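You operate a simulated robot arm through the tools that you are given. There is no shell and no other tool. Be economical: measure what you need, move in short steps, check, and stop when the job is done.

The job below is to be done with a simulated robot arm. You get a single attempt, and the scene is never put back.

## Task
Uncover the joystick and make it ready to fly at 30% tension.
Fine: grip cover on the PC end of the desk; twist lock to FREE, knob to FLY, then try the twist both ways; leave it on FLY.

It is judged by the outcome, as a careful person would: the job done as asked, and still so three seconds after it is handed in. It fails if anything else is knocked over, pushed out of place, dropped, spilled or broken. A push-on lid holds only when it is set on centred and level and pressed home; a screw cap is set on level and turned clockwise until tight.

## Robot
A 6-joint arm with a two-finger parallel gripper, fixed in place. Base frame: the origin is at the foot of the arm, x ahead of it, y to its left, z up. Readings come in mm, degrees, newtons and seconds.
With the tool pointing down near the work surface it reaches from about 200 to 840 mm from the base axis. Its first joint turns from -166.0 to 166.0 degrees. Payload 3.91 kg.
Tool frame: the origin (TCP) lies between the finger pads and is the grasp point; the fingertips stand 30 mm ahead of it; z points along the fingers, y is the line along which they close. The gripper opens to 110 mm. The fingers are 20 mm wide and 10 mm thick; the gripper's body (48 by 112 mm) begins 55 mm behind the TCP.
Orientation is that of the tool frame in the base frame, as a unit quaternion [x, y, z, w]. With the fingers straight down and closing along the base's y, the tool's x points along the base's -x, its y along +y and its z along -z.

## Interface
- The arm moves only by the tool apply_moves. Its argument "rows" is a list of rows, each an object of numbers (a shift or turn left out is 0, a gripper value left out holds the last): "x", "y", "z": the shift along the base's x, y, z in units of 25 mm (1.0 is 25 mm); "rx", "ry", "rz": the turn, a rotation vector about the base's x, y, z in units of 4 degrees (1.0 is 4 degrees); "fingers": the gripper command, from -1 (shut) to 1 (fully open), values between in proportion. In form: [{"x": .., "y": .., "z": .., "rx": .., "ry": .., "rz": .., "fingers": ..}, ...]. A call has 1 to 10 rows; each row shifts and turns the commanded pose from where the row before left it. A call with a number of a shift or a turn outside -1 to 1 is refused whole. Each row takes 0.2 s and may step no farther than 50 mm and 8.6 degrees from the row before; otherwise, or with a gripper value out of range, the whole call is refused. A pose out of reach is approached as far as the arm can. The call stops where the force on the tool passes 90 N (or 10 N more than at its start, if that is more) or the arm is blocked; 0.2 s more then pass. Each finger travels about 108 mm/s and halts on what it meets, pressing with about 29 N; the grip force reading is that of the motor and also rises with nothing between the fingers. The clock runs only during rows and for 0.2 s after the last one: add rows that do not move to give the fingers time. The reply holds the time, the measured pose of the TCP, the force on the tool along the base axes, the opening and the grip force, in the units named above and with some noise, with the torque about the TCP (base axes, N m) and any sound that the robot's microphone picked up.
- Cameras (640 x 400 px; columns grow to the right, rows downward): "scene" is fixed at [51.2, 650.2, 1211.9]; the picture's right is [-0.54, -0.84, 0.00], its down [-0.60, 0.38, -0.71] and it looks along [0.60, -0.38, -0.71] (base axes); focal length 226 px, centre (320, 200). "wrist" rides on the gripper at [77, 7, -114] in the tool frame; the picture's right is [-0.09, 1.00, 0.00], its down [-0.80, -0.07, -0.59] and it looks along [-0.59, -0.05, 0.80] (tool axes); focal length 270 px, centre (320, 200). There is no depth. A picture from a camera that has moved, and an enlarged one, comes with that camera's place and axes in the base frame and with its lens.
- snapshot(camera): a new picture of that camera. The clock stands still meanwhile.
- raise_lower(by): slides the trunk up (or, below 0, down) by that many mm; the arm rides with it, the base frame stays. It gives what a move gives, with no picture.
- zoom(camera, box): a new picture of the part [left, top, right, bottom] of that camera's present view, enlarged. The clock stands still meanwhile.
- hand_in(): hands the job in; it is judged then, once.

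Work in short steps. Places have to be worked out from the pictures, the camera data and where the tool is seen: move nearer, look again, correct. Check each grasp and each placing, and mend what went wrong. You have 120 turns and 76 pictures in all, those below and enlarged ones among them. Open the gripper and draw the arm clear of the work before you hand the job in, unless the task says otherwise; then end with one line.

The tools are called by a JSON object that holds its "api" and its "payload". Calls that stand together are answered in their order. apply_moves: Moves the arm, as the interface text tells. Its arguments: {"type":"object","properties":{"rows":{"type":"array","items":{"type":"object","properties":{"x":{"type":"number"},"y":{"type":"number"},"z":{"type":"number"},"rx":{"type":"number"},"ry":{"type":"number"},"rz":{"type":"number"},"fingers":{"type":"number"}}}}},"required":["rows"]} The other tools are called the same way: raise_lower (by) slides the trunk up or down; snapshot (camera) takes a picture; zoom (camera, box) takes an enlarged picture of a part of a camera's view; hand_in () hands the job in.

At the start:

```text
clock: 0.0
tool_pos: [345.2, 244.5, 1014.1]
tool_rot: [0.0, 1.0, 0.0, -0.001]
contact_force: [-0.5, -0.1, 0.9]
moment: [-0.03, 0.02, -0.03]
gripper_width: 109.7
finger_force: 0.0
trunk travel left (down, up): [-325.0, 215.0]
```

scene: 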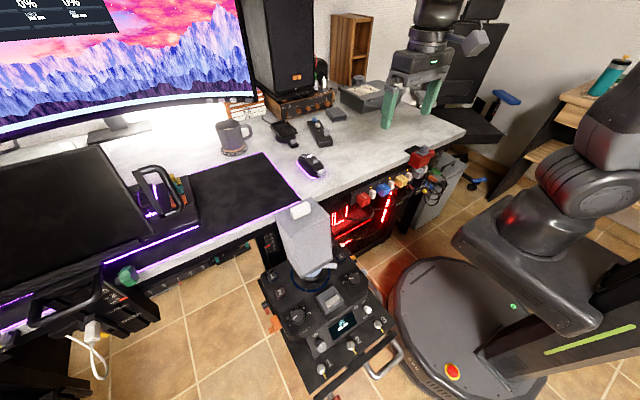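
wrist: 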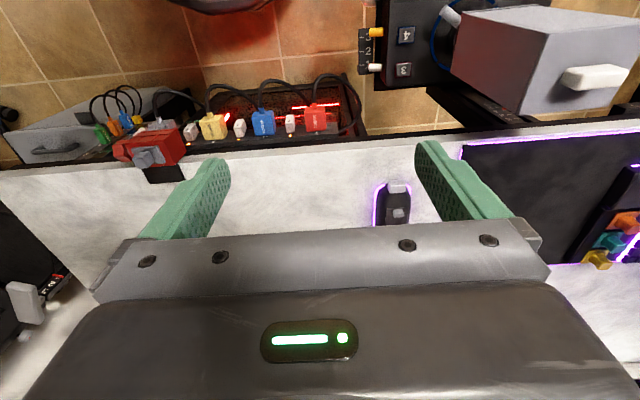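

The joystick unit with a grey grip cover stands near the middle front of the desk. I enlarge the scene view there to read its controls.

{"api": "zoom", "payload": {"camera": "scene", "box": [240, 190, 420, 400]}}

{"api": "zoom", "payload": {"camera": "scene", "box": [200, 60, 480, 240]}}

{"api": "zoom", "payload": {"camera": "wrist", "box": [340, 0, 640, 190]}}

```text
1.90 times, centred on (330, 295) of scene
camera zoom: at [51.2, 650.2, 1211.9], right [-0.54, -0.84, 0.0], down [-0.6, 0.38, -0.71], along [0.6, -0.38, -0.71], focal length 430 px, centre (301, 19)
```

zoom: 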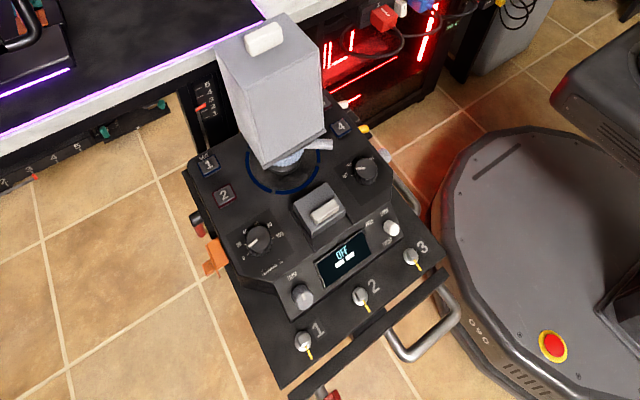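

```text
2.22 times, centred on (340, 150) of scene
camera zoom: at [51.2, 650.2, 1211.9], right [-0.54, -0.84, 0.0], down [-0.6, 0.38, -0.71], along [0.6, -0.38, -0.71], focal length 502 px, centre (276, 311)
```

zoom: 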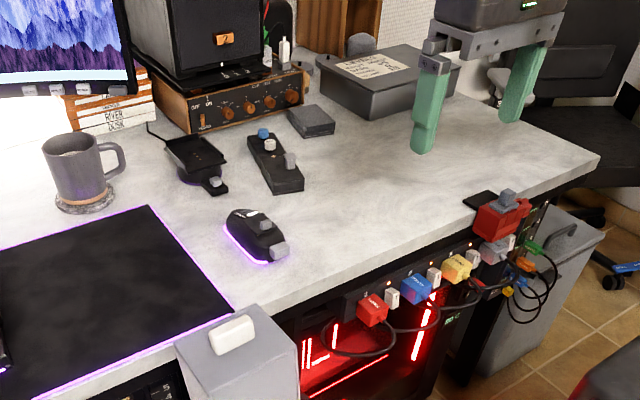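

```text
2.11 times, centred on (490, 95) of wrist
camera zoom: at [269.0, 250.1, 1128.7], right [0.09, 1.0, 0.0], down [0.8, -0.07, 0.59], along [0.59, -0.05, -0.8], focal length 569 px, centre (-38, 421)
```

zoom: 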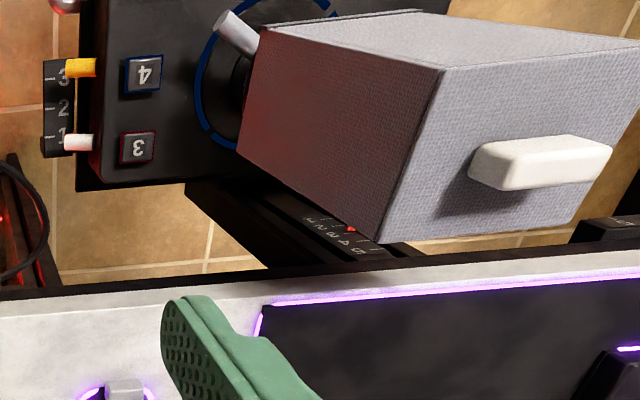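

The cover's white handle triangulates to about (353, 510, 851). I move the hand to the left and back at this height so the wrist camera looks onto the joystick panel.

{"api": "apply_moves", "payload": {"rows": [{"x": -0.8, "y": 1}, {"x": -0.8, "y": 1}, {"x": -0.8, "y": 1}, {"x": -0.8, "y": 1}, {"x": -0.8, "y": 1}, {"x": -0.8, "y": 1}, {"x": -0.8, "y": 1}, {"x": -0.8, "y": 1}, {"x": -0.8, "y": 1}, {"x": -0.8, "y": 1}]}}

{"api": "snapshot", "payload": {"camera": "wrist"}}

```text
clock: 2.2
tool_pos: [145.5, 494.2, 1012.6]
tool_rot: [0.0, 1.0, 0.0, 0.0]
contact_force: [0.3, 0.8, -0.3]
moment: [-0.01, 0.0, -0.01]
gripper_width: 110.0
finger_force: 0.1
trunk travel left (down, up): [-325.0, 215.0]
```

```text
70 pictures are left
camera wrist: at [69.5, 500.9, 1127.4], right [0.09, 1.0, 0.0], down [0.8, -0.07, 0.59], along [0.59, -0.05, -0.8], focal length 270 px, centre (320, 200)
```

wrist: 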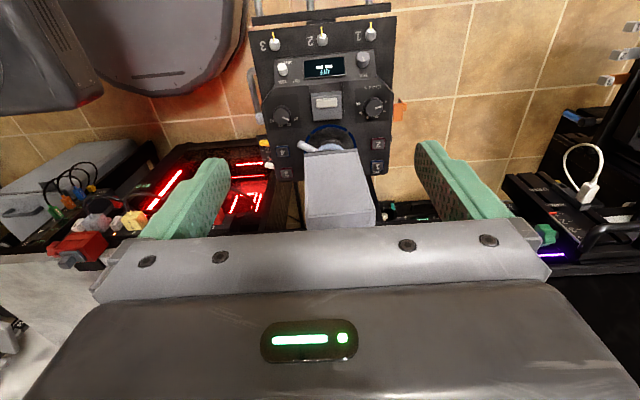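

{"api": "zoom", "payload": {"camera": "wrist", "box": [240, 0, 420, 112]}}

{"api": "zoom", "payload": {"camera": "wrist", "box": [240, 90, 420, 230]}}

```text
3.56 times, centred on (330, 56) of wrist
camera zoom: at [69.5, 500.9, 1127.4], right [0.09, 1.0, 0.0], down [0.8, -0.07, 0.59], along [0.59, -0.05, -0.8], focal length 961 px, centre (284, 712)
```

zoom: 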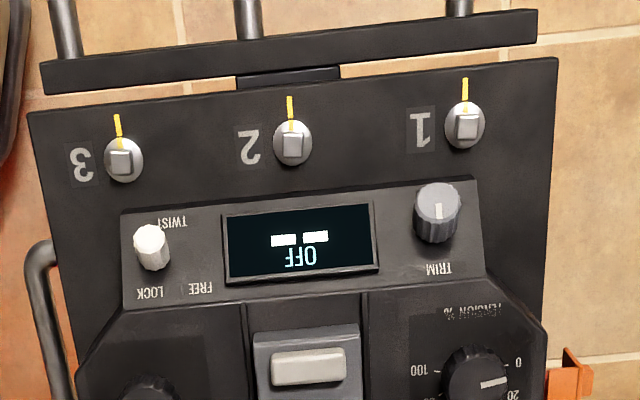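

```text
2.86 times, centred on (330, 160) of wrist
camera zoom: at [69.5, 500.9, 1127.4], right [0.09, 1.0, 0.0], down [0.8, -0.07, 0.59], along [0.59, -0.05, -0.8], focal length 772 px, centre (291, 314)
```

zoom: 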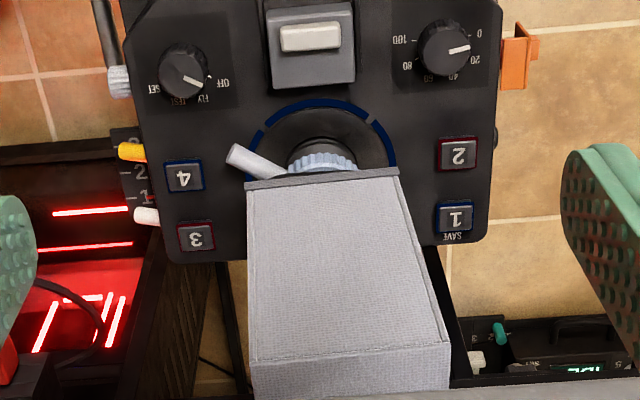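

Panel is readable: twist lock knob (LOCK/FREE), mode knob (OFF/FLY/TEST/SET), tension dial, all at z≈545. Before moving the cover, I need to tell which end of the desk has the PC.

{"api": "zoom", "payload": {"camera": "scene", "box": [0, 120, 260, 390]}}

{"api": "zoom", "payload": {"camera": "scene", "box": [300, 100, 500, 250]}}

{"api": "zoom", "payload": {"camera": "wrist", "box": [0, 120, 270, 290]}}

```text
1.48 times, centred on (130, 255) of scene
camera zoom: at [51.2, 650.2, 1211.9], right [-0.54, -0.84, 0.0], down [-0.6, 0.38, -0.71], along [0.6, -0.38, -0.71], focal length 335 px, centre (602, 118)
```

zoom: 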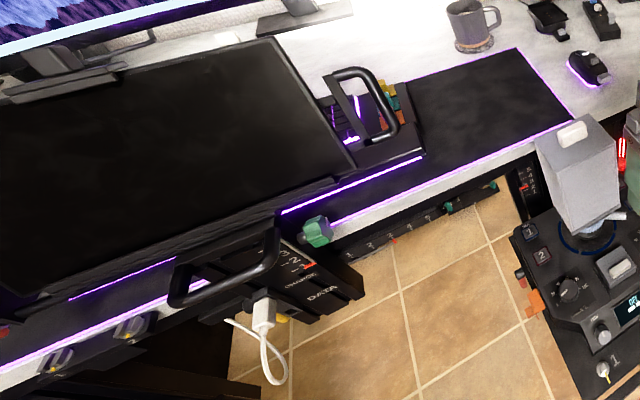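

```text
2.67 times, centred on (400, 175) of scene
camera zoom: at [51.2, 650.2, 1211.9], right [-0.54, -0.84, 0.0], down [-0.6, 0.38, -0.71], along [0.6, -0.38, -0.71], focal length 602 px, centre (107, 267)
```

zoom: 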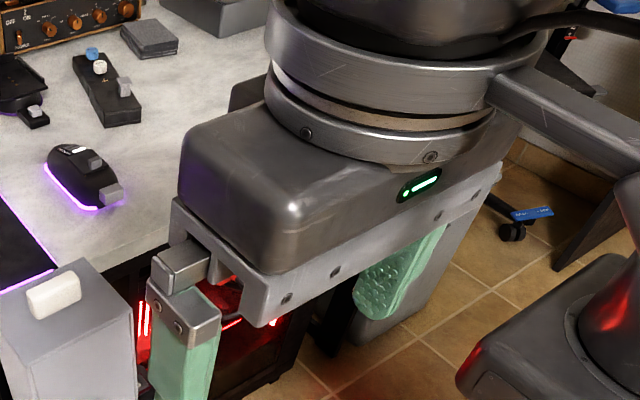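

```text
2.35 times, centred on (135, 205) of wrist
camera zoom: at [69.5, 500.9, 1127.4], right [0.09, 1.0, 0.0], down [0.8, -0.07, 0.59], along [0.59, -0.05, -0.8], focal length 636 px, centre (755, 188)
```

zoom: 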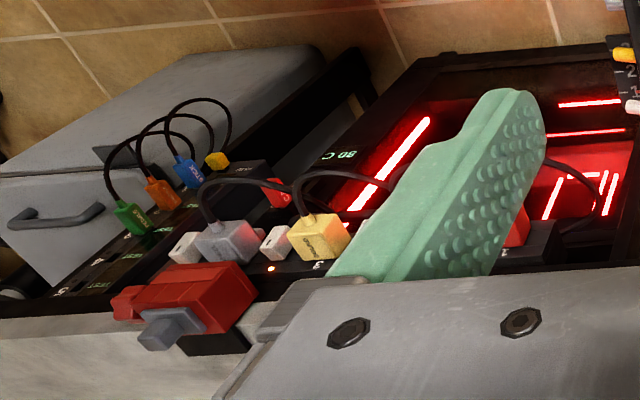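

Triangulating the mat corner puts the desk top at z≈752, and the PC (red-lit tower, "80 C") is under the right, low-y end. I go above the cover handle, which is long in y, turning the hand +90° about z so it closes along x.

{"api": "apply_moves", "payload": {"rows": [{"x": 0.4, "rz": 1}, {"x": 0.4, "rz": 1}, {"x": 0.4, "rz": 1}, {"x": 0.4, "rz": 1}, {"x": 0.4, "rz": 1}, {"x": 0.4, "rz": 1}, {"x": 0.4, "rz": 1}, {"x": 0.4, "rz": 1}, {"x": 0.4, "rz": 1}, {"x": 0.4, "rz": 1}]}}

{"api": "apply_moves", "payload": {"rows": [{"x": 0.4, "rz": 1}, {"x": 0.4, "rz": 1}, {"x": 0.4, "rz": 1}, {"x": 0.4, "rz": 1}, {"x": 0.4, "rz": 1}, {"x": 0.4, "rz": 1}, {"x": 0.4, "rz": 1}, {"x": 0.4, "rz": 1}, {"x": 0.4, "rz": 1}, {"x": 0.4, "rz": 1}]}}

{"api": "apply_moves", "payload": {"rows": [{"y": 0.5, "x": 0.2, "rz": 1}, {"rz": 1}, {"rz": 0.5}]}}

{"api": "snapshot", "payload": {"camera": "wrist"}}

{"api": "snapshot", "payload": {"camera": "scene"}}

```text
clock: 4.4
tool_pos: [243.6, 492.0, 1013.6]
tool_rot: [-0.341, 0.94, 0.0, 0.0]
contact_force: [0.5, 0.6, 0.8]
moment: [-0.01, 0.0, 0.02]
gripper_width: 110.0
finger_force: 0.2
trunk travel left (down, up): [-325.0, 215.0]
```

```text
clock: 6.6
tool_pos: [346.0, 492.7, 1013.8]
tool_rot: [-0.643, 0.766, -0.001, -0.002]
contact_force: [0.0, -0.6, -0.1]
moment: [-0.01, 0.0, -0.02]
gripper_width: 110.1
finger_force: 0.0
trunk travel left (down, up): [-325.0, 215.0]
```

```text
clock: 7.4
tool_pos: [351.8, 506.3, 1014.4]
tool_rot: [-0.707, 0.707, 0.0, -0.001]
contact_force: [-0.4, 0.3, 0.0]
moment: [0.0, -0.01, -0.03]
gripper_width: 110.0
finger_force: 0.1
trunk travel left (down, up): [-325.0, 215.0]
```

```text
64 pictures are left
camera wrist: at [344.7, 428.6, 1128.8], right [-1.0, 0.09, 0.0], down [0.07, 0.8, 0.59], along [0.05, 0.59, -0.8], focal length 270 px, centre (320, 200)
```

wrist: 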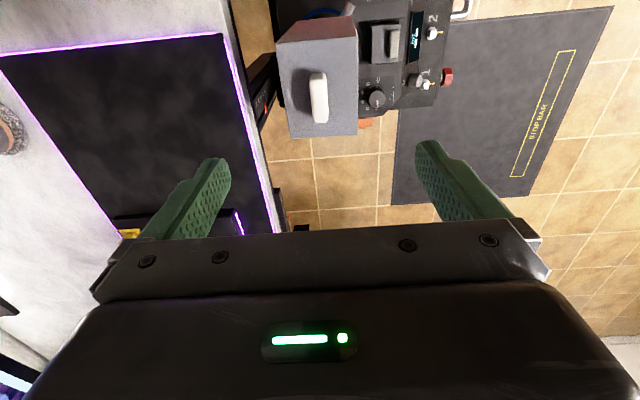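

```text
63 pictures are left
```

scene: 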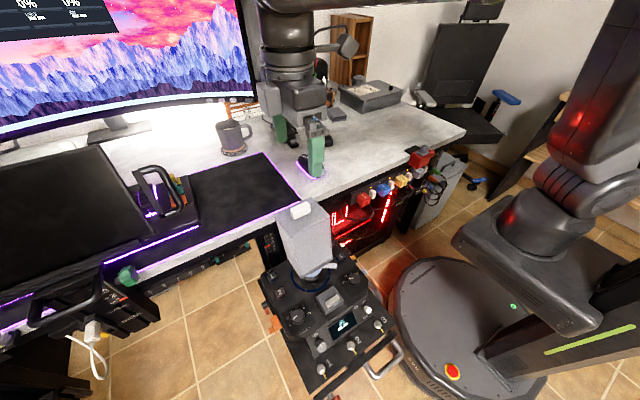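

The handle comes out at (351, 506), long axis along y, about 16 mm thick. I narrow the fingers to about 45 mm and descend to TCP z≈900, with tips just above the handle.

{"api": "apply_moves", "payload": {"rows": [{"z": -0.8, "fingers": -0.2}, {"z": -0.8}, {"z": -0.8}, {"z": -0.8}, {"z": -0.8}]}}

{"api": "snapshot", "payload": {"camera": "wrist"}}

{"api": "zoom", "payload": {"camera": "scene", "box": [230, 130, 390, 240]}}

```text
clock: 8.6
tool_pos: [350.2, 506.5, 915.0]
tool_rot: [-0.707, 0.707, 0.001, -0.001]
contact_force: [0.6, 0.3, -0.7]
moment: [0.03, -0.01, 0.01]
gripper_width: 43.9
finger_force: 0.1
trunk travel left (down, up): [-325.0, 215.0]
```

```text
62 pictures are left
camera wrist: at [344.2, 428.5, 1028.3], right [-1.0, 0.09, 0.0], down [0.07, 0.8, 0.59], along [0.05, 0.59, -0.8], focal length 270 px, centre (320, 200)
```

wrist: 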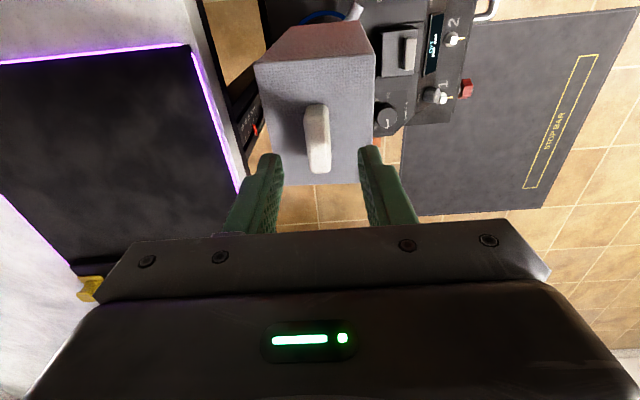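

```text
3.64 times, centred on (310, 185) of scene
camera zoom: at [51.2, 650.2, 1211.9], right [-0.54, -0.84, 0.0], down [-0.6, 0.38, -0.71], along [0.6, -0.38, -0.71], focal length 821 px, centre (356, 254)
```

zoom: 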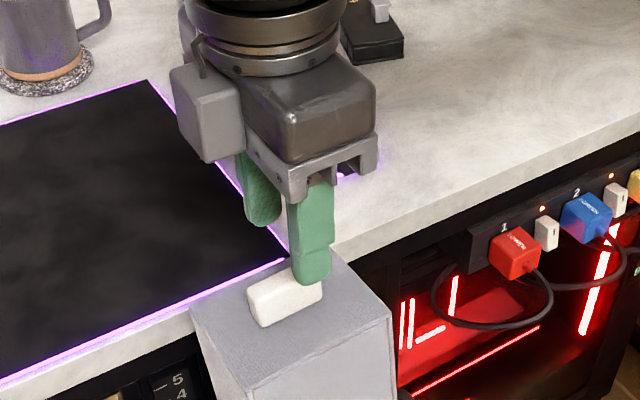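

The bar sits midway between the fingers, its top near z≈855. I descend 40 mm so the tips straddle it, and close.

{"api": "apply_moves", "payload": {"rows": [{"z": -0.6}, {"z": -0.6}, {"z": -0.4}]}}

{"api": "zoom", "payload": {"camera": "scene", "box": [230, 130, 390, 240]}}

```text
clock: 9.4
tool_pos: [351.9, 506.7, 873.1]
tool_rot: [0.707, -0.707, 0.0, 0.0]
contact_force: [0.3, -0.2, 0.4]
moment: [-0.03, -0.05, 0.01]
gripper_width: 44.1
finger_force: 0.1
trunk travel left (down, up): [-325.0, 215.0]
```

```text
3.64 times, centred on (310, 185) of scene
camera zoom: at [51.2, 650.2, 1211.9], right [-0.54, -0.84, 0.0], down [-0.6, 0.38, -0.71], along [0.6, -0.38, -0.71], focal length 821 px, centre (356, 254)
```

zoom: 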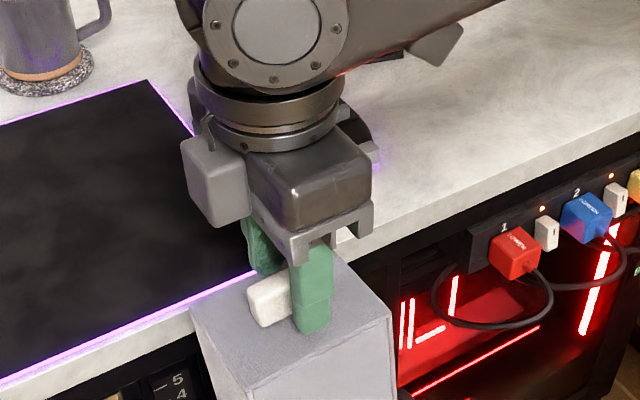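

Tips straddle the bar; I close on it.

{"api": "apply_moves", "payload": {"rows": [{"fingers": -1}, {}, {}]}}

{"api": "apply_moves", "payload": {"rows": [{"z": 0.4}, {"z": 0.4}, {"z": 0.4}]}}

{"api": "zoom", "payload": {"camera": "scene", "box": [230, 130, 410, 300]}}

```text
clock: 10.2
tool_pos: [350.9, 507.5, 873.7]
tool_rot: [-0.707, 0.707, 0.0, 0.0]
contact_force: [-2.0, -0.2, 3.3]
moment: [0.2, 0.45, 0.03]
gripper_width: 15.8
finger_force: 28.7
trunk travel left (down, up): [-325.0, 215.0]
```

```text
clock: 11.0
tool_pos: [349.5, 506.8, 904.7]
tool_rot: [0.707, -0.707, 0.0, 0.0]
contact_force: [0.0, -0.2, -1.0]
moment: [-0.03, -0.02, 0.0]
gripper_width: 15.3
finger_force: 29.1
trunk travel left (down, up): [-325.0, 215.0]
```

```text
2.35 times, centred on (320, 215) of scene
camera zoom: at [51.2, 650.2, 1211.9], right [-0.54, -0.84, 0.0], down [-0.6, 0.38, -0.71], along [0.6, -0.38, -0.71], focal length 531 px, centre (320, 165)
```

zoom: 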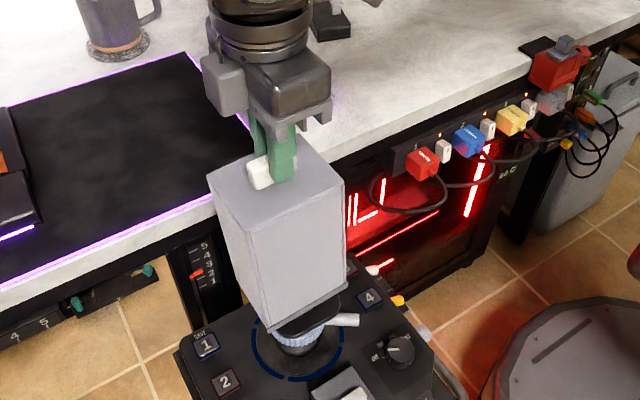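

The cover is rising with the hand. I keep lifting straight up about 220 mm.

{"api": "apply_moves", "payload": {"rows": [{"z": 0.9}, {"z": 0.9}, {"z": 0.9}, {"z": 0.9}, {"z": 0.9}, {"z": 0.9}, {"z": 0.9}, {"z": 0.9}, {"z": 0.9}, {"z": 0.9}]}}

{"api": "snapshot", "payload": {"camera": "scene"}}

```text
clock: 13.2
tool_pos: [350.7, 508.8, 1128.6]
tool_rot: [0.707, -0.707, 0.0, 0.0]
contact_force: [0.5, 0.6, -1.1]
moment: [-0.01, 0.03, -0.01]
gripper_width: 15.1
finger_force: 29.2
trunk travel left (down, up): [-325.0, 215.0]
```

```text
58 pictures are left
```

scene: 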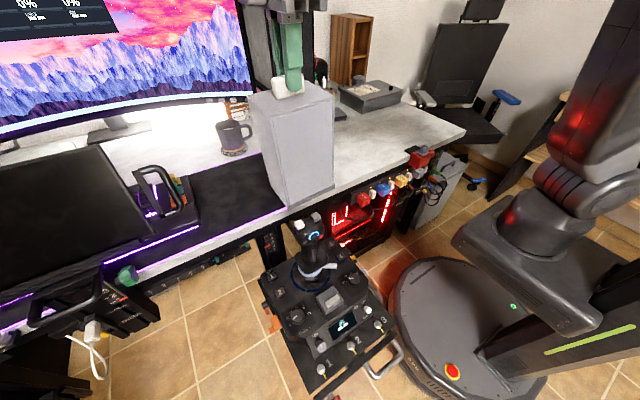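

The cover is clear of the stick; its bottom is about 206 mm below the TCP. I carry it to the bare right-hand end of the desk, aiming for (560, -60).

{"api": "apply_moves", "payload": {"rows": [{"x": 0.364, "y": -0.99}, {"x": 0.364, "y": -0.99}, {"x": 0.364, "y": -0.99}, {"x": 0.364, "y": -0.99}, {"x": 0.364, "y": -0.99}, {"x": 0.364, "y": -0.99}, {"x": 0.364, "y": -0.99}, {"x": 0.364, "y": -0.99}, {"x": 0.364, "y": -0.99}, {"x": 0.364, "y": -0.99}]}}

{"api": "apply_moves", "payload": {"rows": [{"x": 0.364, "y": -0.99}, {"x": 0.364, "y": -0.99}, {"x": 0.364, "y": -0.99}, {"x": 0.364, "y": -0.99}, {"x": 0.364, "y": -0.99}, {"x": 0.364, "y": -0.99}, {"x": 0.364, "y": -0.99}, {"x": 0.364, "y": -0.99}, {"x": 0.364, "y": -0.99}, {"x": 0.364, "y": -0.99}]}}

{"api": "apply_moves", "payload": {"rows": [{"x": 0.364, "y": -0.99}, {"x": 0.364, "y": -0.99}, {"x": 0.364, "y": -0.99}]}}

{"api": "snapshot", "payload": {"camera": "scene"}}

{"api": "snapshot", "payload": {"camera": "wrist"}}

```text
clock: 15.4
tool_pos: [441.8, 257.9, 1130.2]
tool_rot: [0.708, -0.707, 0.0, 0.0]
contact_force: [-0.4, 0.5, -1.3]
moment: [0.0, -0.01, 0.0]
gripper_width: 15.1
finger_force: 28.8
trunk travel left (down, up): [-325.0, 215.0]
```

```text
clock: 17.6
tool_pos: [530.8, 9.2, 1128.5]
tool_rot: [-0.707, 0.707, 0.0, 0.0]
contact_force: [0.5, 0.4, -1.4]
moment: [0.02, -0.02, 0.01]
gripper_width: 15.2
finger_force: 28.9
trunk travel left (down, up): [-325.0, 215.0]
```

```text
clock: 18.4
tool_pos: [559.1, -63.5, 1127.8]
tool_rot: [-0.707, 0.707, 0.0, -0.001]
contact_force: [0.3, -1.1, -0.4]
moment: [-0.01, -0.05, 0.02]
gripper_width: 14.9
finger_force: 29.3
trunk travel left (down, up): [-325.0, 215.0]
```

```text
57 pictures are left
```

scene: 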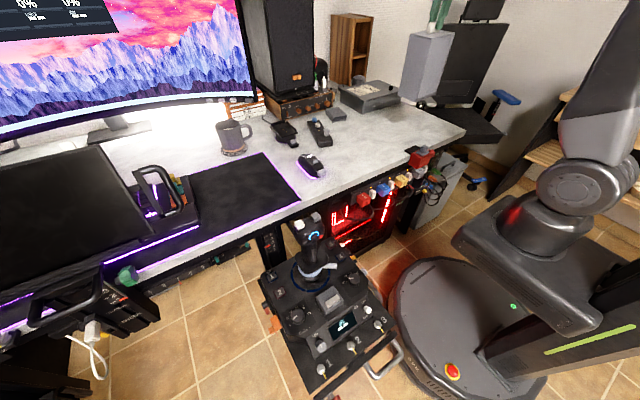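

```text
56 pictures are left
camera wrist: at [553.2, -141.7, 1241.7], right [-1.0, 0.09, 0.0], down [0.07, 0.8, 0.59], along [0.05, 0.59, -0.8], focal length 270 px, centre (320, 200)
```

wrist: 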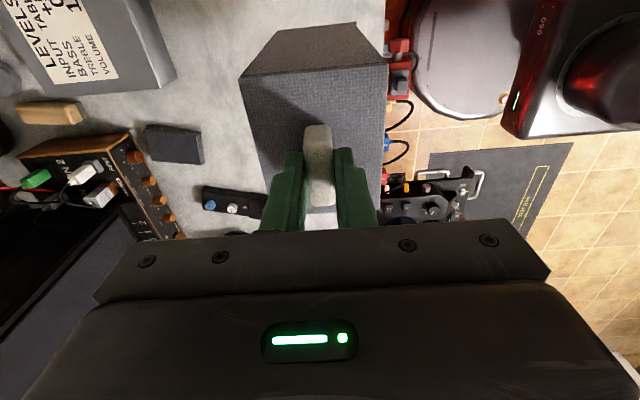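

The spot below is bare desk. I lower 150 mm, then look before setting it down.

{"api": "apply_moves", "payload": {"rows": [{"z": -0.8}, {"z": -0.8}, {"z": -0.8}, {"z": -0.8}, {"z": -0.8}, {"z": -0.8}, {"z": -0.6}, {"z": -0.4}]}}

{"api": "zoom", "payload": {"camera": "scene", "box": [300, 20, 500, 180]}}

```text
clock: 20.2
tool_pos: [558.2, -65.0, 984.9]
tool_rot: [0.708, -0.707, 0.001, 0.0]
contact_force: [0.7, -0.3, -0.7]
moment: [0.0, 0.01, 0.02]
gripper_width: 14.9
finger_force: 28.7
trunk travel left (down, up): [-325.0, 215.0]
```

```text
2.50 times, centred on (400, 100) of scene
camera zoom: at [51.2, 650.2, 1211.9], right [-0.54, -0.84, 0.0], down [-0.6, 0.38, -0.71], along [0.6, -0.38, -0.71], focal length 565 px, centre (120, 450)
```

zoom: 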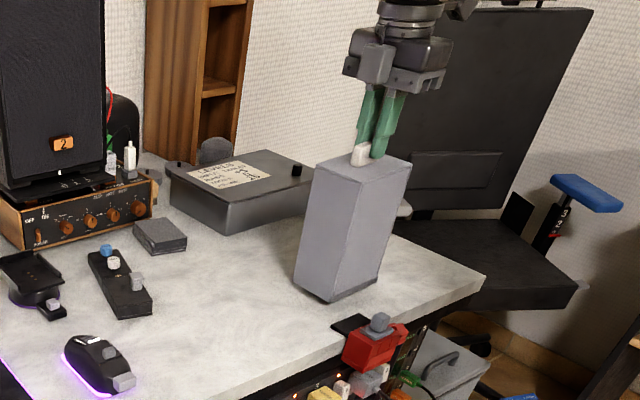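

It is close to the surface with clear space all round. I lower in 3 mm steps, watching the force.

{"api": "apply_moves", "payload": {"rows": [{"z": -0.12}, {"z": -0.12}, {"z": -0.12}, {"z": -0.12}, {"z": -0.12}]}}

```text
clock: 21.4
tool_pos: [559.4, -63.7, 969.6]
tool_rot: [0.708, -0.706, 0.0, -0.001]
contact_force: [0.6, -0.8, 4.3]
moment: [0.06, 0.05, -0.03]
gripper_width: 15.1
finger_force: 28.9
trunk travel left (down, up): [-325.0, 215.0]
```

The z force turned to +4 N, which suggests first contact. I go 2 mm more to confirm.

{"api": "apply_moves", "payload": {"rows": [{"z": -0.06}, {}]}}

{"api": "zoom", "payload": {"camera": "scene", "box": [370, 60, 470, 160]}}

```text
clock: 22.0
tool_pos: [558.3, -65.4, 969.4]
tool_rot: [0.707, -0.707, 0.0, -0.002]
contact_force: [2.9, -1.6, 19.2]
moment: [0.24, -0.05, -0.03]
gripper_width: 15.1
finger_force: 28.8
trunk travel left (down, up): [-325.0, 215.0]
```

```text
4.00 times, centred on (420, 110) of scene
camera zoom: at [51.2, 650.2, 1211.9], right [-0.54, -0.84, 0.0], down [-0.6, 0.38, -0.71], along [0.6, -0.38, -0.71], focal length 903 px, centre (-80, 560)
```

zoom: 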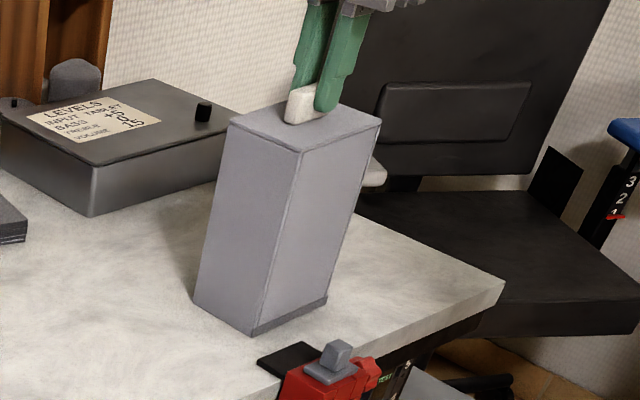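

It rests flat on the desk (19 N). I ease off 1.5 mm, open moderately, and draw up.

{"api": "apply_moves", "payload": {"rows": [{"z": 0.06}, {"fingers": -0.2}, {}, {}]}}

{"api": "apply_moves", "payload": {"rows": [{"z": 0.4}, {"z": 0.8}, {"z": 1}, {"z": 1}, {"z": 1}, {"z": 1}]}}

{"api": "snapshot", "payload": {"camera": "scene"}}

```text
clock: 23.0
tool_pos: [558.3, -64.2, 968.3]
tool_rot: [0.707, -0.707, 0.0, 0.0]
contact_force: [-0.5, 0.0, 0.3]
moment: [-0.02, -0.01, -0.04]
gripper_width: 43.9
finger_force: 0.1
trunk travel left (down, up): [-325.0, 215.0]
```

```text
clock: 24.4
tool_pos: [559.9, -62.6, 1100.4]
tool_rot: [-0.707, 0.707, 0.0, 0.0]
contact_force: [0.5, -0.4, 0.7]
moment: [0.0, -0.01, 0.01]
gripper_width: 44.1
finger_force: 0.0
trunk travel left (down, up): [-325.0, 215.0]
```

```text
53 pictures are left
```

scene: 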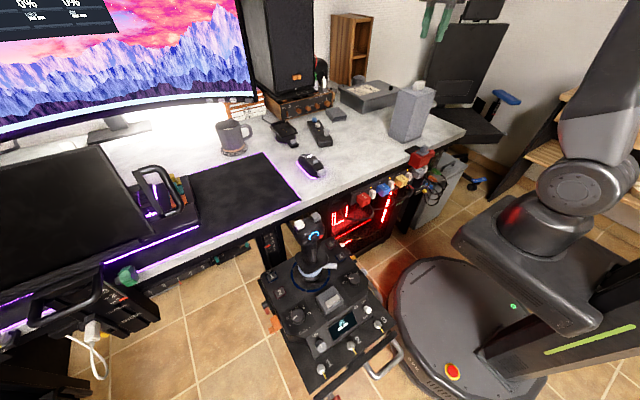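

The cover stands well on the PC end. Now I return to a viewing pose over the panel, turning the hand back -90°.

{"api": "apply_moves", "payload": {"rows": [{"x": -0.75, "y": 0.98, "rz": -1}, {"x": -0.75, "y": 0.98, "rz": -1}, {"x": -0.75, "y": 0.98, "rz": -1}, {"x": -0.75, "y": 0.98, "rz": -1}, {"x": -0.75, "y": 0.98, "rz": -1}, {"x": -0.75, "y": 0.98, "rz": -1}, {"x": -0.75, "y": 0.98, "rz": -1}, {"x": -0.75, "y": 0.98, "rz": -1}, {"x": -0.75, "y": 0.98, "rz": -1}, {"x": -0.75, "y": 0.98, "rz": -1}]}}

{"api": "apply_moves", "payload": {"rows": [{"x": -0.75, "y": 0.98, "rz": -1}, {"x": -0.75, "y": 0.98, "rz": -1}, {"x": -0.75, "y": 0.98, "rz": -1}, {"x": -0.75, "y": 0.98, "rz": -1}, {"x": -0.75, "y": 0.98, "rz": -1}, {"x": -0.75, "y": 0.98, "rz": -1}, {"x": -0.75, "y": 0.98, "rz": -1}, {"x": -0.75, "y": 0.98, "rz": -1}, {"x": -0.75, "y": 0.98, "rz": -1}, {"x": -0.75, "y": 0.98, "rz": -1}]}}

{"api": "apply_moves", "payload": {"rows": [{"x": -0.75, "y": 0.98, "z": -1, "rz": -1}, {"x": -0.75, "y": 0.98, "z": -1, "rz": -1}, {"x": -0.75, "y": 0.98, "z": -1, "rz": -0.5}, {"z": -1}, {"z": -1}, {"z": -1}]}}

{"api": "snapshot", "payload": {"camera": "wrist"}}

```text
clock: 26.6
tool_pos: [370.8, 181.8, 1099.1]
tool_rot: [-0.421, 0.907, 0.0, -0.001]
contact_force: [0.4, -0.1, 0.0]
moment: [0.0, -0.01, 0.03]
gripper_width: 43.9
finger_force: 0.1
trunk travel left (down, up): [-325.0, 215.0]
```

```text
clock: 28.8
tool_pos: [183.6, 426.1, 1099.7]
tool_rot: [-0.086, 0.996, 0.0, -0.001]
contact_force: [-0.5, -0.8, 0.0]
moment: [0.02, 0.0, -0.02]
gripper_width: 44.0
finger_force: 0.0
trunk travel left (down, up): [-325.0, 215.0]
```

```text
clock: 30.2
tool_pos: [126.8, 498.8, 949.7]
tool_rot: [0.0, 1.0, 0.0, 0.001]
contact_force: [0.2, -0.4, 0.7]
moment: [-0.01, 0.0, 0.01]
gripper_width: 44.2
finger_force: 0.1
trunk travel left (down, up): [-325.0, 215.0]
```

```text
52 pictures are left
camera wrist: at [50.6, 505.5, 1063.8], right [0.09, 1.0, 0.0], down [0.8, -0.07, 0.59], along [0.59, -0.05, -0.8], focal length 270 px, centre (320, 200)
```

wrist: 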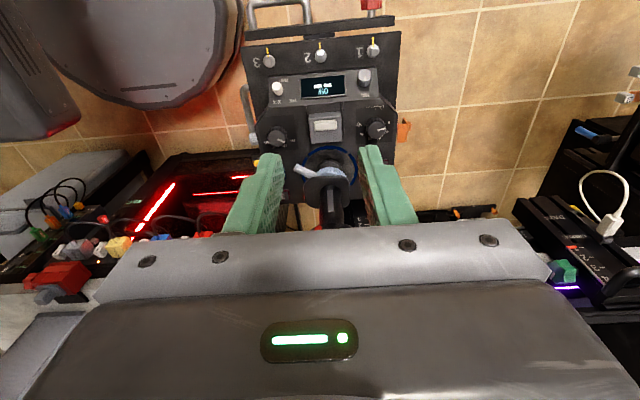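

I lower toward z≈720 for a close look at the panel; the tips stay over 100 mm above it.

{"api": "apply_moves", "payload": {"rows": [{"z": -1}, {"z": -1}, {"z": -1}, {"z": -1}, {"z": -1}, {"z": -1}, {"z": -1}, {"z": -1}, {"z": -1, "x": -1}]}}

{"api": "snapshot", "payload": {"camera": "wrist"}}

{"api": "zoom", "payload": {"camera": "scene", "box": [250, 200, 410, 300]}}

```text
clock: 32.2
tool_pos: [100.8, 501.6, 725.9]
tool_rot: [0.001, 1.0, -0.001, 0.0]
contact_force: [0.6, 0.3, -0.1]
moment: [-0.04, 0.01, 0.03]
gripper_width: 43.9
finger_force: 0.0
trunk travel left (down, up): [-325.0, 215.0]
```

```text
51 pictures are left
camera wrist: at [24.8, 506.2, 839.8], right [0.09, 1.0, 0.0], down [0.8, -0.07, 0.59], along [0.59, -0.05, -0.8], focal length 270 px, centre (320, 200)
```

wrist: 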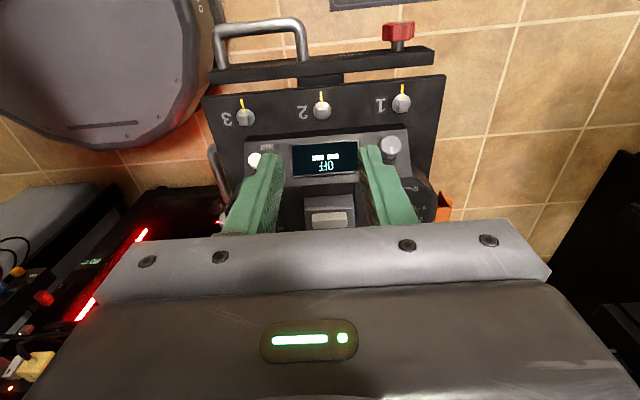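

```text
4.00 times, centred on (330, 250) of scene
camera zoom: at [51.2, 650.2, 1211.9], right [-0.54, -0.84, 0.0], down [-0.6, 0.38, -0.71], along [0.6, -0.38, -0.71], focal length 903 px, centre (280, 0)
```

zoom: 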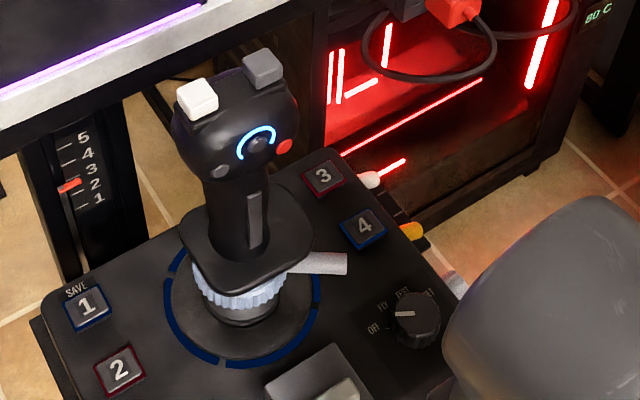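

Zooms are rendered afresh, so distance isn't a problem. I open the fingers and rise a bit so they don't hide the panel, then zoom on each control.

{"api": "apply_moves", "payload": {"rows": [{"z": 1, "fingers": 1}, {"z": 1}, {"z": 1}, {"z": 1}, {"z": 0.5}]}}

{"api": "snapshot", "payload": {"camera": "wrist"}}

```text
clock: 33.4
tool_pos: [102.2, 499.9, 836.7]
tool_rot: [0.0, 1.0, 0.001, 0.0]
contact_force: [0.4, 0.0, 0.8]
moment: [-0.01, 0.03, -0.01]
gripper_width: 109.9
finger_force: 0.1
trunk travel left (down, up): [-325.0, 215.0]
```

```text
49 pictures are left
camera wrist: at [25.1, 506.8, 951.1], right [0.09, 1.0, 0.0], down [0.8, -0.07, 0.59], along [0.59, -0.05, -0.8], focal length 270 px, centre (320, 200)
```

wrist: 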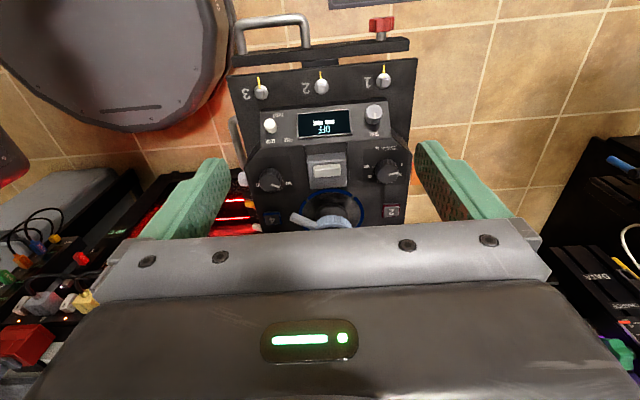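

{"api": "zoom", "payload": {"camera": "wrist", "box": [250, 100, 310, 150]}}

{"api": "zoom", "payload": {"camera": "wrist", "box": [240, 150, 310, 210]}}

{"api": "zoom", "payload": {"camera": "wrist", "box": [350, 140, 420, 200]}}

{"api": "zoom", "payload": {"camera": "scene", "box": [260, 240, 400, 360]}}

```text
8.00 times, centred on (280, 125) of wrist
camera zoom: at [25.1, 506.8, 951.1], right [0.09, 1.0, 0.0], down [0.8, -0.07, 0.59], along [0.59, -0.05, -0.8], focal length 2162 px, centre (640, 800)
```

zoom: 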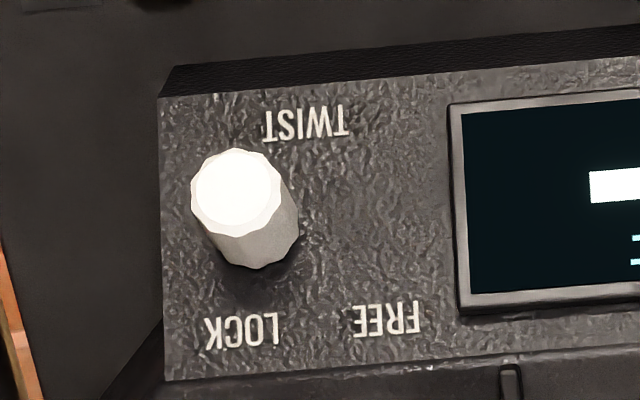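

```text
6.67 times, centred on (275, 180) of wrist
camera zoom: at [25.1, 506.8, 951.1], right [0.09, 1.0, 0.0], down [0.8, -0.07, 0.59], along [0.59, -0.05, -0.8], focal length 1802 px, centre (620, 333)
```

zoom: 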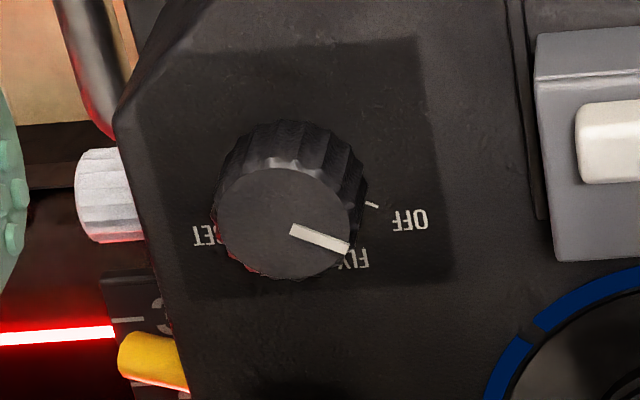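

```text
6.67 times, centred on (385, 170) of wrist
camera zoom: at [25.1, 506.8, 951.1], right [0.09, 1.0, 0.0], down [0.8, -0.07, 0.59], along [0.59, -0.05, -0.8], focal length 1802 px, centre (-113, 400)
```

zoom: 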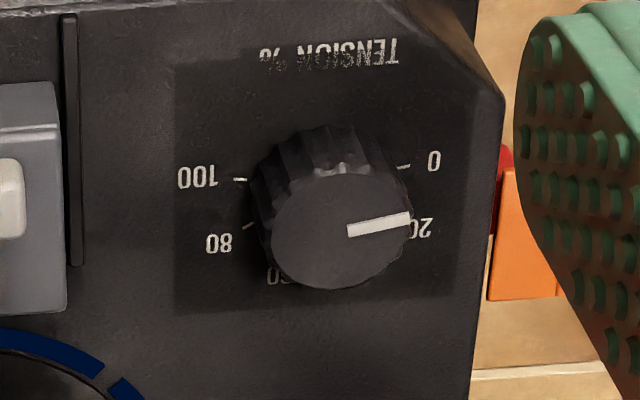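

```text
3.33 times, centred on (330, 300) of scene
camera zoom: at [51.2, 650.2, 1211.9], right [-0.54, -0.84, 0.0], down [-0.6, 0.38, -0.71], along [0.6, -0.38, -0.71], focal length 753 px, centre (287, -133)
```

zoom: 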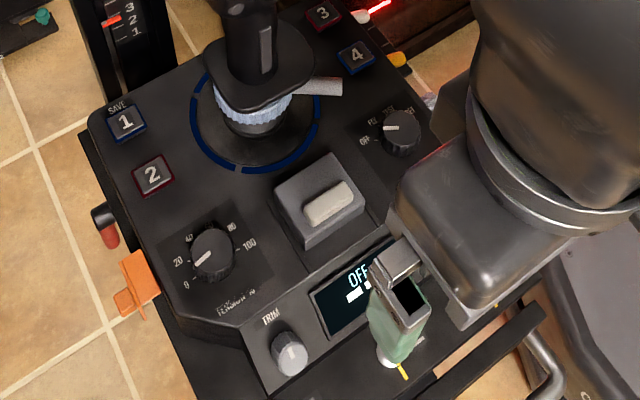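

The front fascia with the TWIST knob slopes about 50° toward −x; tension reads ~15 and mode is near OFF. I move the hand aside in −y so the scene camera can see the TWIST knob.

{"api": "apply_moves", "payload": {"rows": [{"y": -1, "z": 0.5}, {"y": -1, "z": 0.5}, {"y": -1, "z": 0.5}, {"y": -1, "z": 0.5}, {"y": -1}, {"y": -1}, {"y": -1}]}}

{"api": "zoom", "payload": {"camera": "scene", "box": [310, 285, 400, 360]}}

{"api": "snapshot", "payload": {"camera": "wrist"}}

```text
clock: 35.0
tool_pos: [101.9, 323.0, 886.9]
tool_rot: [0.0, 1.0, 0.0, 0.0]
contact_force: [-0.5, 1.1, 1.1]
moment: [0.0, 0.0, 0.0]
gripper_width: 110.0
finger_force: 0.0
trunk travel left (down, up): [-325.0, 215.0]
```

```text
5.33 times, centred on (355, 322) of scene
camera zoom: at [51.2, 650.2, 1211.9], right [-0.54, -0.84, 0.0], down [-0.6, 0.38, -0.71], along [0.6, -0.38, -0.71], focal length 1204 px, centre (133, -453)
```

zoom: 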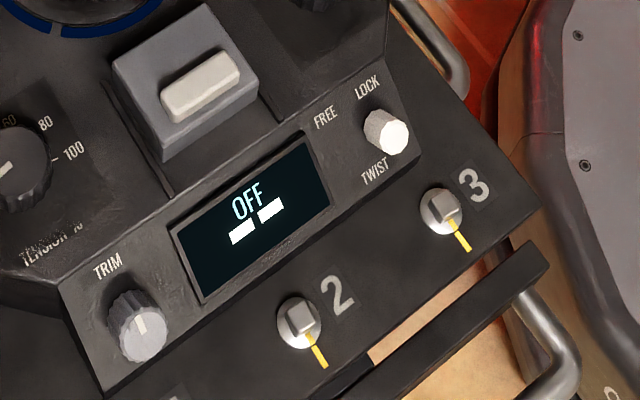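

```text
43 pictures are left
camera wrist: at [25.3, 329.9, 1001.2], right [0.09, 1.0, 0.0], down [0.8, -0.07, 0.59], along [0.59, -0.05, -0.8], focal length 270 px, centre (320, 200)
```

wrist: 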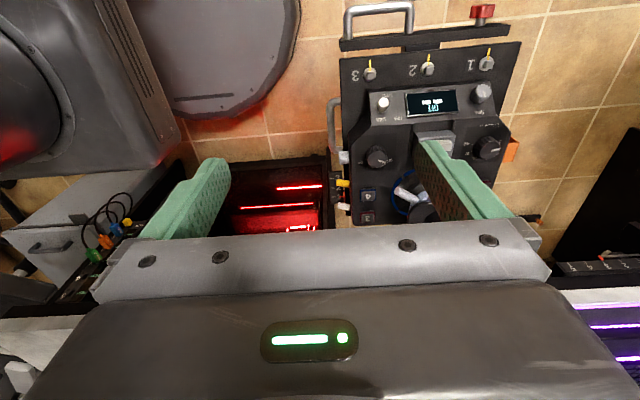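

The TWIST control could be a rotary knob or a slider: the knob sits under LOCK and FREE is ~26 mm toward +y. I look tighter at it.

{"api": "zoom", "payload": {"camera": "wrist", "box": [366, 88, 414, 128]}}

{"api": "zoom", "payload": {"camera": "scene", "box": [350, 296, 380, 322]}}

```text
10.00 times, centred on (390, 108) of wrist
camera zoom: at [25.3, 329.9, 1001.2], right [0.09, 1.0, 0.0], down [0.8, -0.07, 0.59], along [0.59, -0.05, -0.8], focal length 2703 px, centre (-380, 1120)
```

zoom: 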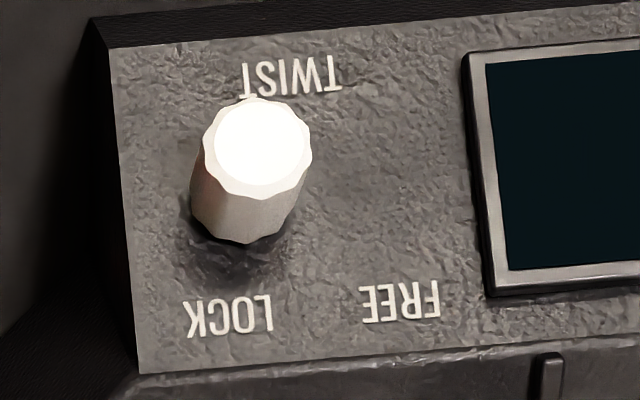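

```text
15.38 times, centred on (365, 309) of scene
camera zoom: at [51.2, 650.2, 1211.9], right [-0.54, -0.84, 0.0], down [-0.6, 0.38, -0.71], along [0.6, -0.38, -0.71], focal length 3474 px, centre (-372, -1477)
```

zoom: 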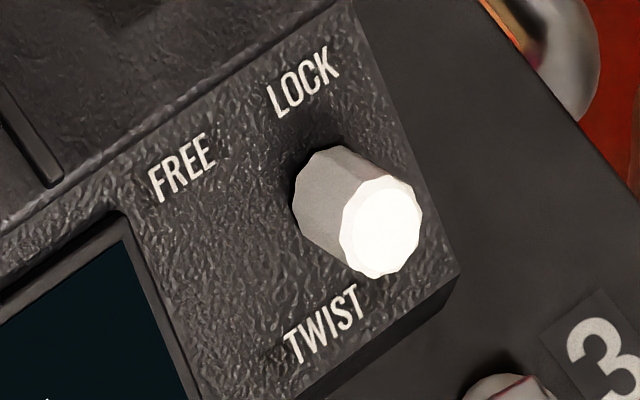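

No pointer and no slot is visible on the white knob; gripping it sideways (along y) lets me try both sliding and turning. It lies at roughly (172, 421, 560). I approach above it tilted 20°, with fingers ~45 mm apart, and stop short to check.

{"api": "apply_moves", "payload": {"rows": [{"x": 0.2, "y": 1, "z": -0.6, "ry": -1, "fingers": -0.2}, {"x": 0.2, "y": 1, "z": -0.8, "ry": -1}, {"x": 0.2, "y": 1, "z": -0.8, "ry": -1}, {"x": 0.2, "y": 0.94, "z": -0.8, "ry": -1}, {"x": 0.2, "z": -0.8, "ry": -1}, {"x": 0.2, "z": -0.8}, {"x": 0.2, "z": -0.8}, {"z": -0.8}, {"z": -0.8}, {"z": -0.8}]}}

{"api": "snapshot", "payload": {"camera": "wrist"}}

{"api": "zoom", "payload": {"camera": "scene", "box": [310, 260, 410, 340]}}

```text
clock: 37.2
tool_pos: [137.5, 422.4, 693.1]
tool_rot: [0.0, 0.985, 0.0, 0.173]
contact_force: [-0.6, 0.1, -0.2]
moment: [0.01, -0.02, 0.01]
gripper_width: 43.9
finger_force: 0.0
trunk travel left (down, up): [-325.0, 215.0]
```

```text
40 pictures are left
camera wrist: at [27.3, 428.3, 773.1], right [0.08, 1.0, 0.03], down [0.55, -0.07, 0.83], along [0.83, -0.05, -0.55], focal length 270 px, centre (320, 200)
```

wrist: 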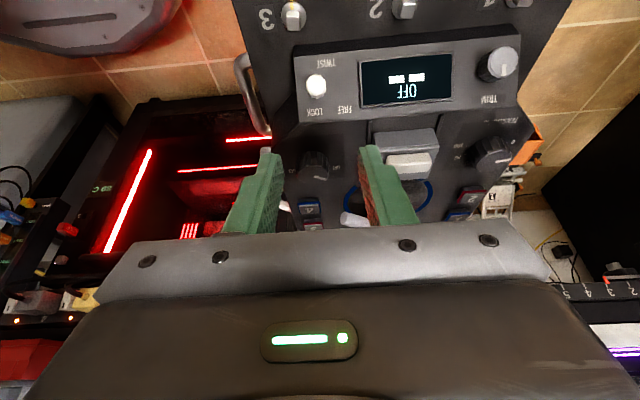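

```text
5.00 times, centred on (360, 300) of scene
camera zoom: at [51.2, 650.2, 1211.9], right [-0.54, -0.84, 0.0], down [-0.6, 0.38, -0.71], along [0.6, -0.38, -0.71], focal length 1129 px, centre (120, -300)
```

zoom: 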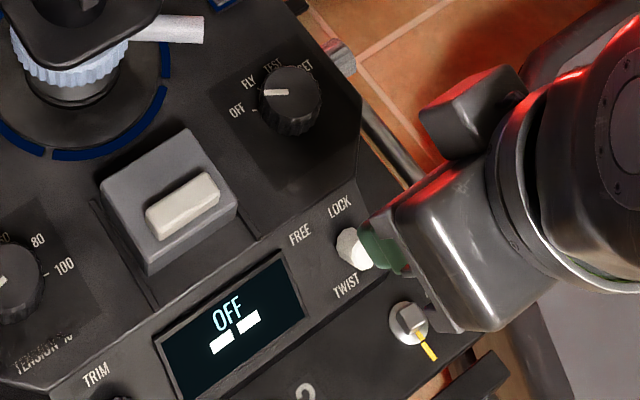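

The knob lines up at y≈421. I descend to leave the tips ~20 mm short and check again.

{"api": "apply_moves", "payload": {"rows": [{"x": 0.2, "z": -0.8}, {"x": 0.2, "z": -0.8}, {"x": 0.2, "z": -0.8}, {"x": 0.1, "y": -0.04, "z": -0.8}]}}

{"api": "zoom", "payload": {"camera": "wrist", "box": [220, 60, 420, 240]}}

```text
clock: 38.2
tool_pos: [156.1, 423.3, 612.8]
tool_rot: [0.001, 0.985, -0.001, 0.173]
contact_force: [0.5, -1.0, -0.4]
moment: [0.01, 0.0, 0.01]
gripper_width: 44.0
finger_force: 0.0
trunk travel left (down, up): [-325.0, 215.0]
```

```text
2.22 times, centred on (320, 150) of wrist
camera zoom: at [44.7, 428.6, 693.1], right [0.08, 1.0, 0.03], down [0.55, -0.07, 0.83], along [0.83, -0.05, -0.55], focal length 601 px, centre (320, 311)
```

zoom: 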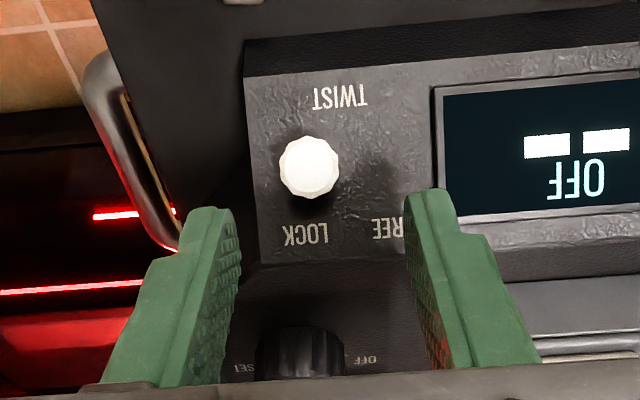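

The two wrist views put the knob's face centre at (165, 419.5, 564). I shift −3 mm in y and lower the tips around it, then close gently by command.

{"api": "apply_moves", "payload": {"rows": [{"y": -0.12}, {"x": 0.06, "z": -0.35}, {"x": 0.06, "z": -0.35}, {"x": 0.04, "z": -0.3}]}}

{"api": "apply_moves", "payload": {"rows": [{"fingers": -0.5}, {"fingers": -0.9}, {}, {}]}}

{"api": "zoom", "payload": {"camera": "wrist", "box": [220, 60, 420, 240]}}

```text
clock: 39.2
tool_pos: [157.8, 419.1, 586.3]
tool_rot: [0.0, 0.985, 0.0, 0.174]
contact_force: [0.8, 0.1, 1.0]
moment: [-0.01, -0.02, -0.01]
gripper_width: 44.1
finger_force: 0.1
trunk travel left (down, up): [-325.0, 215.0]
```

```text
clock: 40.2
tool_pos: [158.7, 419.9, 586.7]
tool_rot: [0.0, 0.985, 0.0, 0.173]
contact_force: [1.1, 1.9, -1.0]
moment: [0.12, -0.04, 0.16]
gripper_width: 15.9
finger_force: 44.6
trunk travel left (down, up): [-325.0, 215.0]
```

```text
2.22 times, centred on (320, 150) of wrist
camera zoom: at [47.6, 426.1, 668.3], right [0.08, 1.0, 0.03], down [0.55, -0.07, 0.83], along [0.83, -0.05, -0.55], focal length 601 px, centre (320, 311)
```

zoom: 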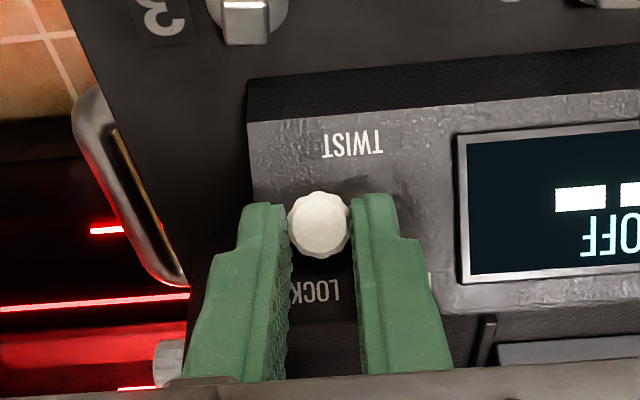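

The knob is gripped at 15.9 mm. I try a small shift of +4 mm in y to test whether it slides.

{"api": "apply_moves", "payload": {"rows": [{"y": 0.08}, {"y": 0.08}]}}

```text
clock: 40.8
tool_pos: [159.4, 422.4, 586.3]
tool_rot: [0.0, 0.985, -0.001, 0.174]
contact_force: [-1.7, -0.5, -3.6]
moment: [0.1, -0.04, 0.14]
gripper_width: 16.1
finger_force: 45.5
trunk travel left (down, up): [-325.0, 215.0]
```

There is almost no resistance, so it appears to slide. I continue another 8 mm and look.

{"api": "apply_moves", "payload": {"rows": [{"y": 0.1}, {"y": 0.1}, {"y": 0.1}]}}

{"api": "zoom", "payload": {"camera": "wrist", "box": [220, 60, 420, 240]}}

```text
clock: 41.6
tool_pos: [158.3, 430.2, 585.9]
tool_rot: [0.001, 0.985, 0.001, 0.173]
contact_force: [1.7, 0.5, 6.0]
moment: [-0.1, 0.34, -0.15]
gripper_width: 16.1
finger_force: 45.0
trunk travel left (down, up): [-325.0, 215.0]
```

```text
2.22 times, centred on (320, 150) of wrist
camera zoom: at [47.6, 437.0, 668.2], right [0.08, 1.0, 0.03], down [0.55, -0.07, 0.83], along [0.83, -0.05, -0.55], focal length 601 px, centre (320, 311)
```

zoom: 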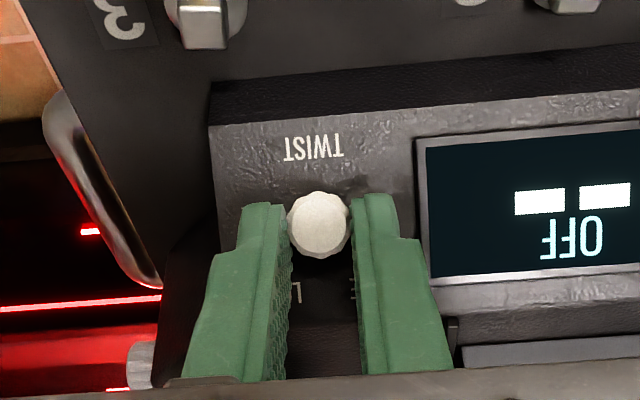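

The knob is sliding toward FREE with the fingers. I continue until it lines up with FREE or meets a stop.

{"api": "apply_moves", "payload": {"rows": [{"y": 0.1}, {"y": 0.1}, {"y": 0.1}]}}

{"api": "zoom", "payload": {"camera": "wrist", "box": [220, 60, 420, 240]}}

```text
clock: 42.4
tool_pos: [158.0, 437.2, 585.9]
tool_rot: [0.0, 0.985, 0.001, 0.175]
contact_force: [-1.0, -0.5, 15.9]
moment: [-0.11, 0.05, -0.14]
gripper_width: 15.7
finger_force: 45.2
trunk travel left (down, up): [-325.0, 215.0]
```

```text
2.22 times, centred on (320, 150) of wrist
camera zoom: at [47.5, 443.9, 668.1], right [0.08, 1.0, 0.03], down [0.55, -0.07, 0.83], along [0.83, -0.05, -0.55], focal length 601 px, centre (320, 311)
```

zoom: 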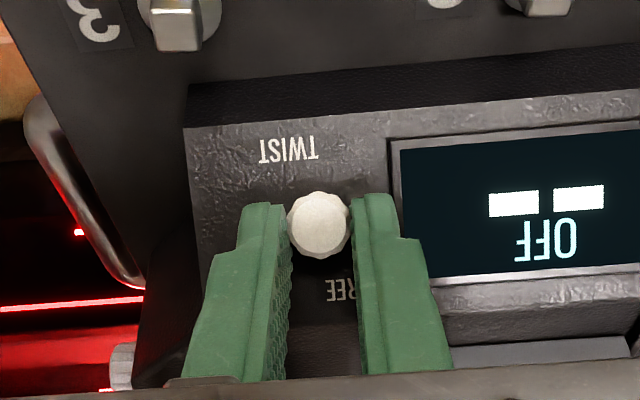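

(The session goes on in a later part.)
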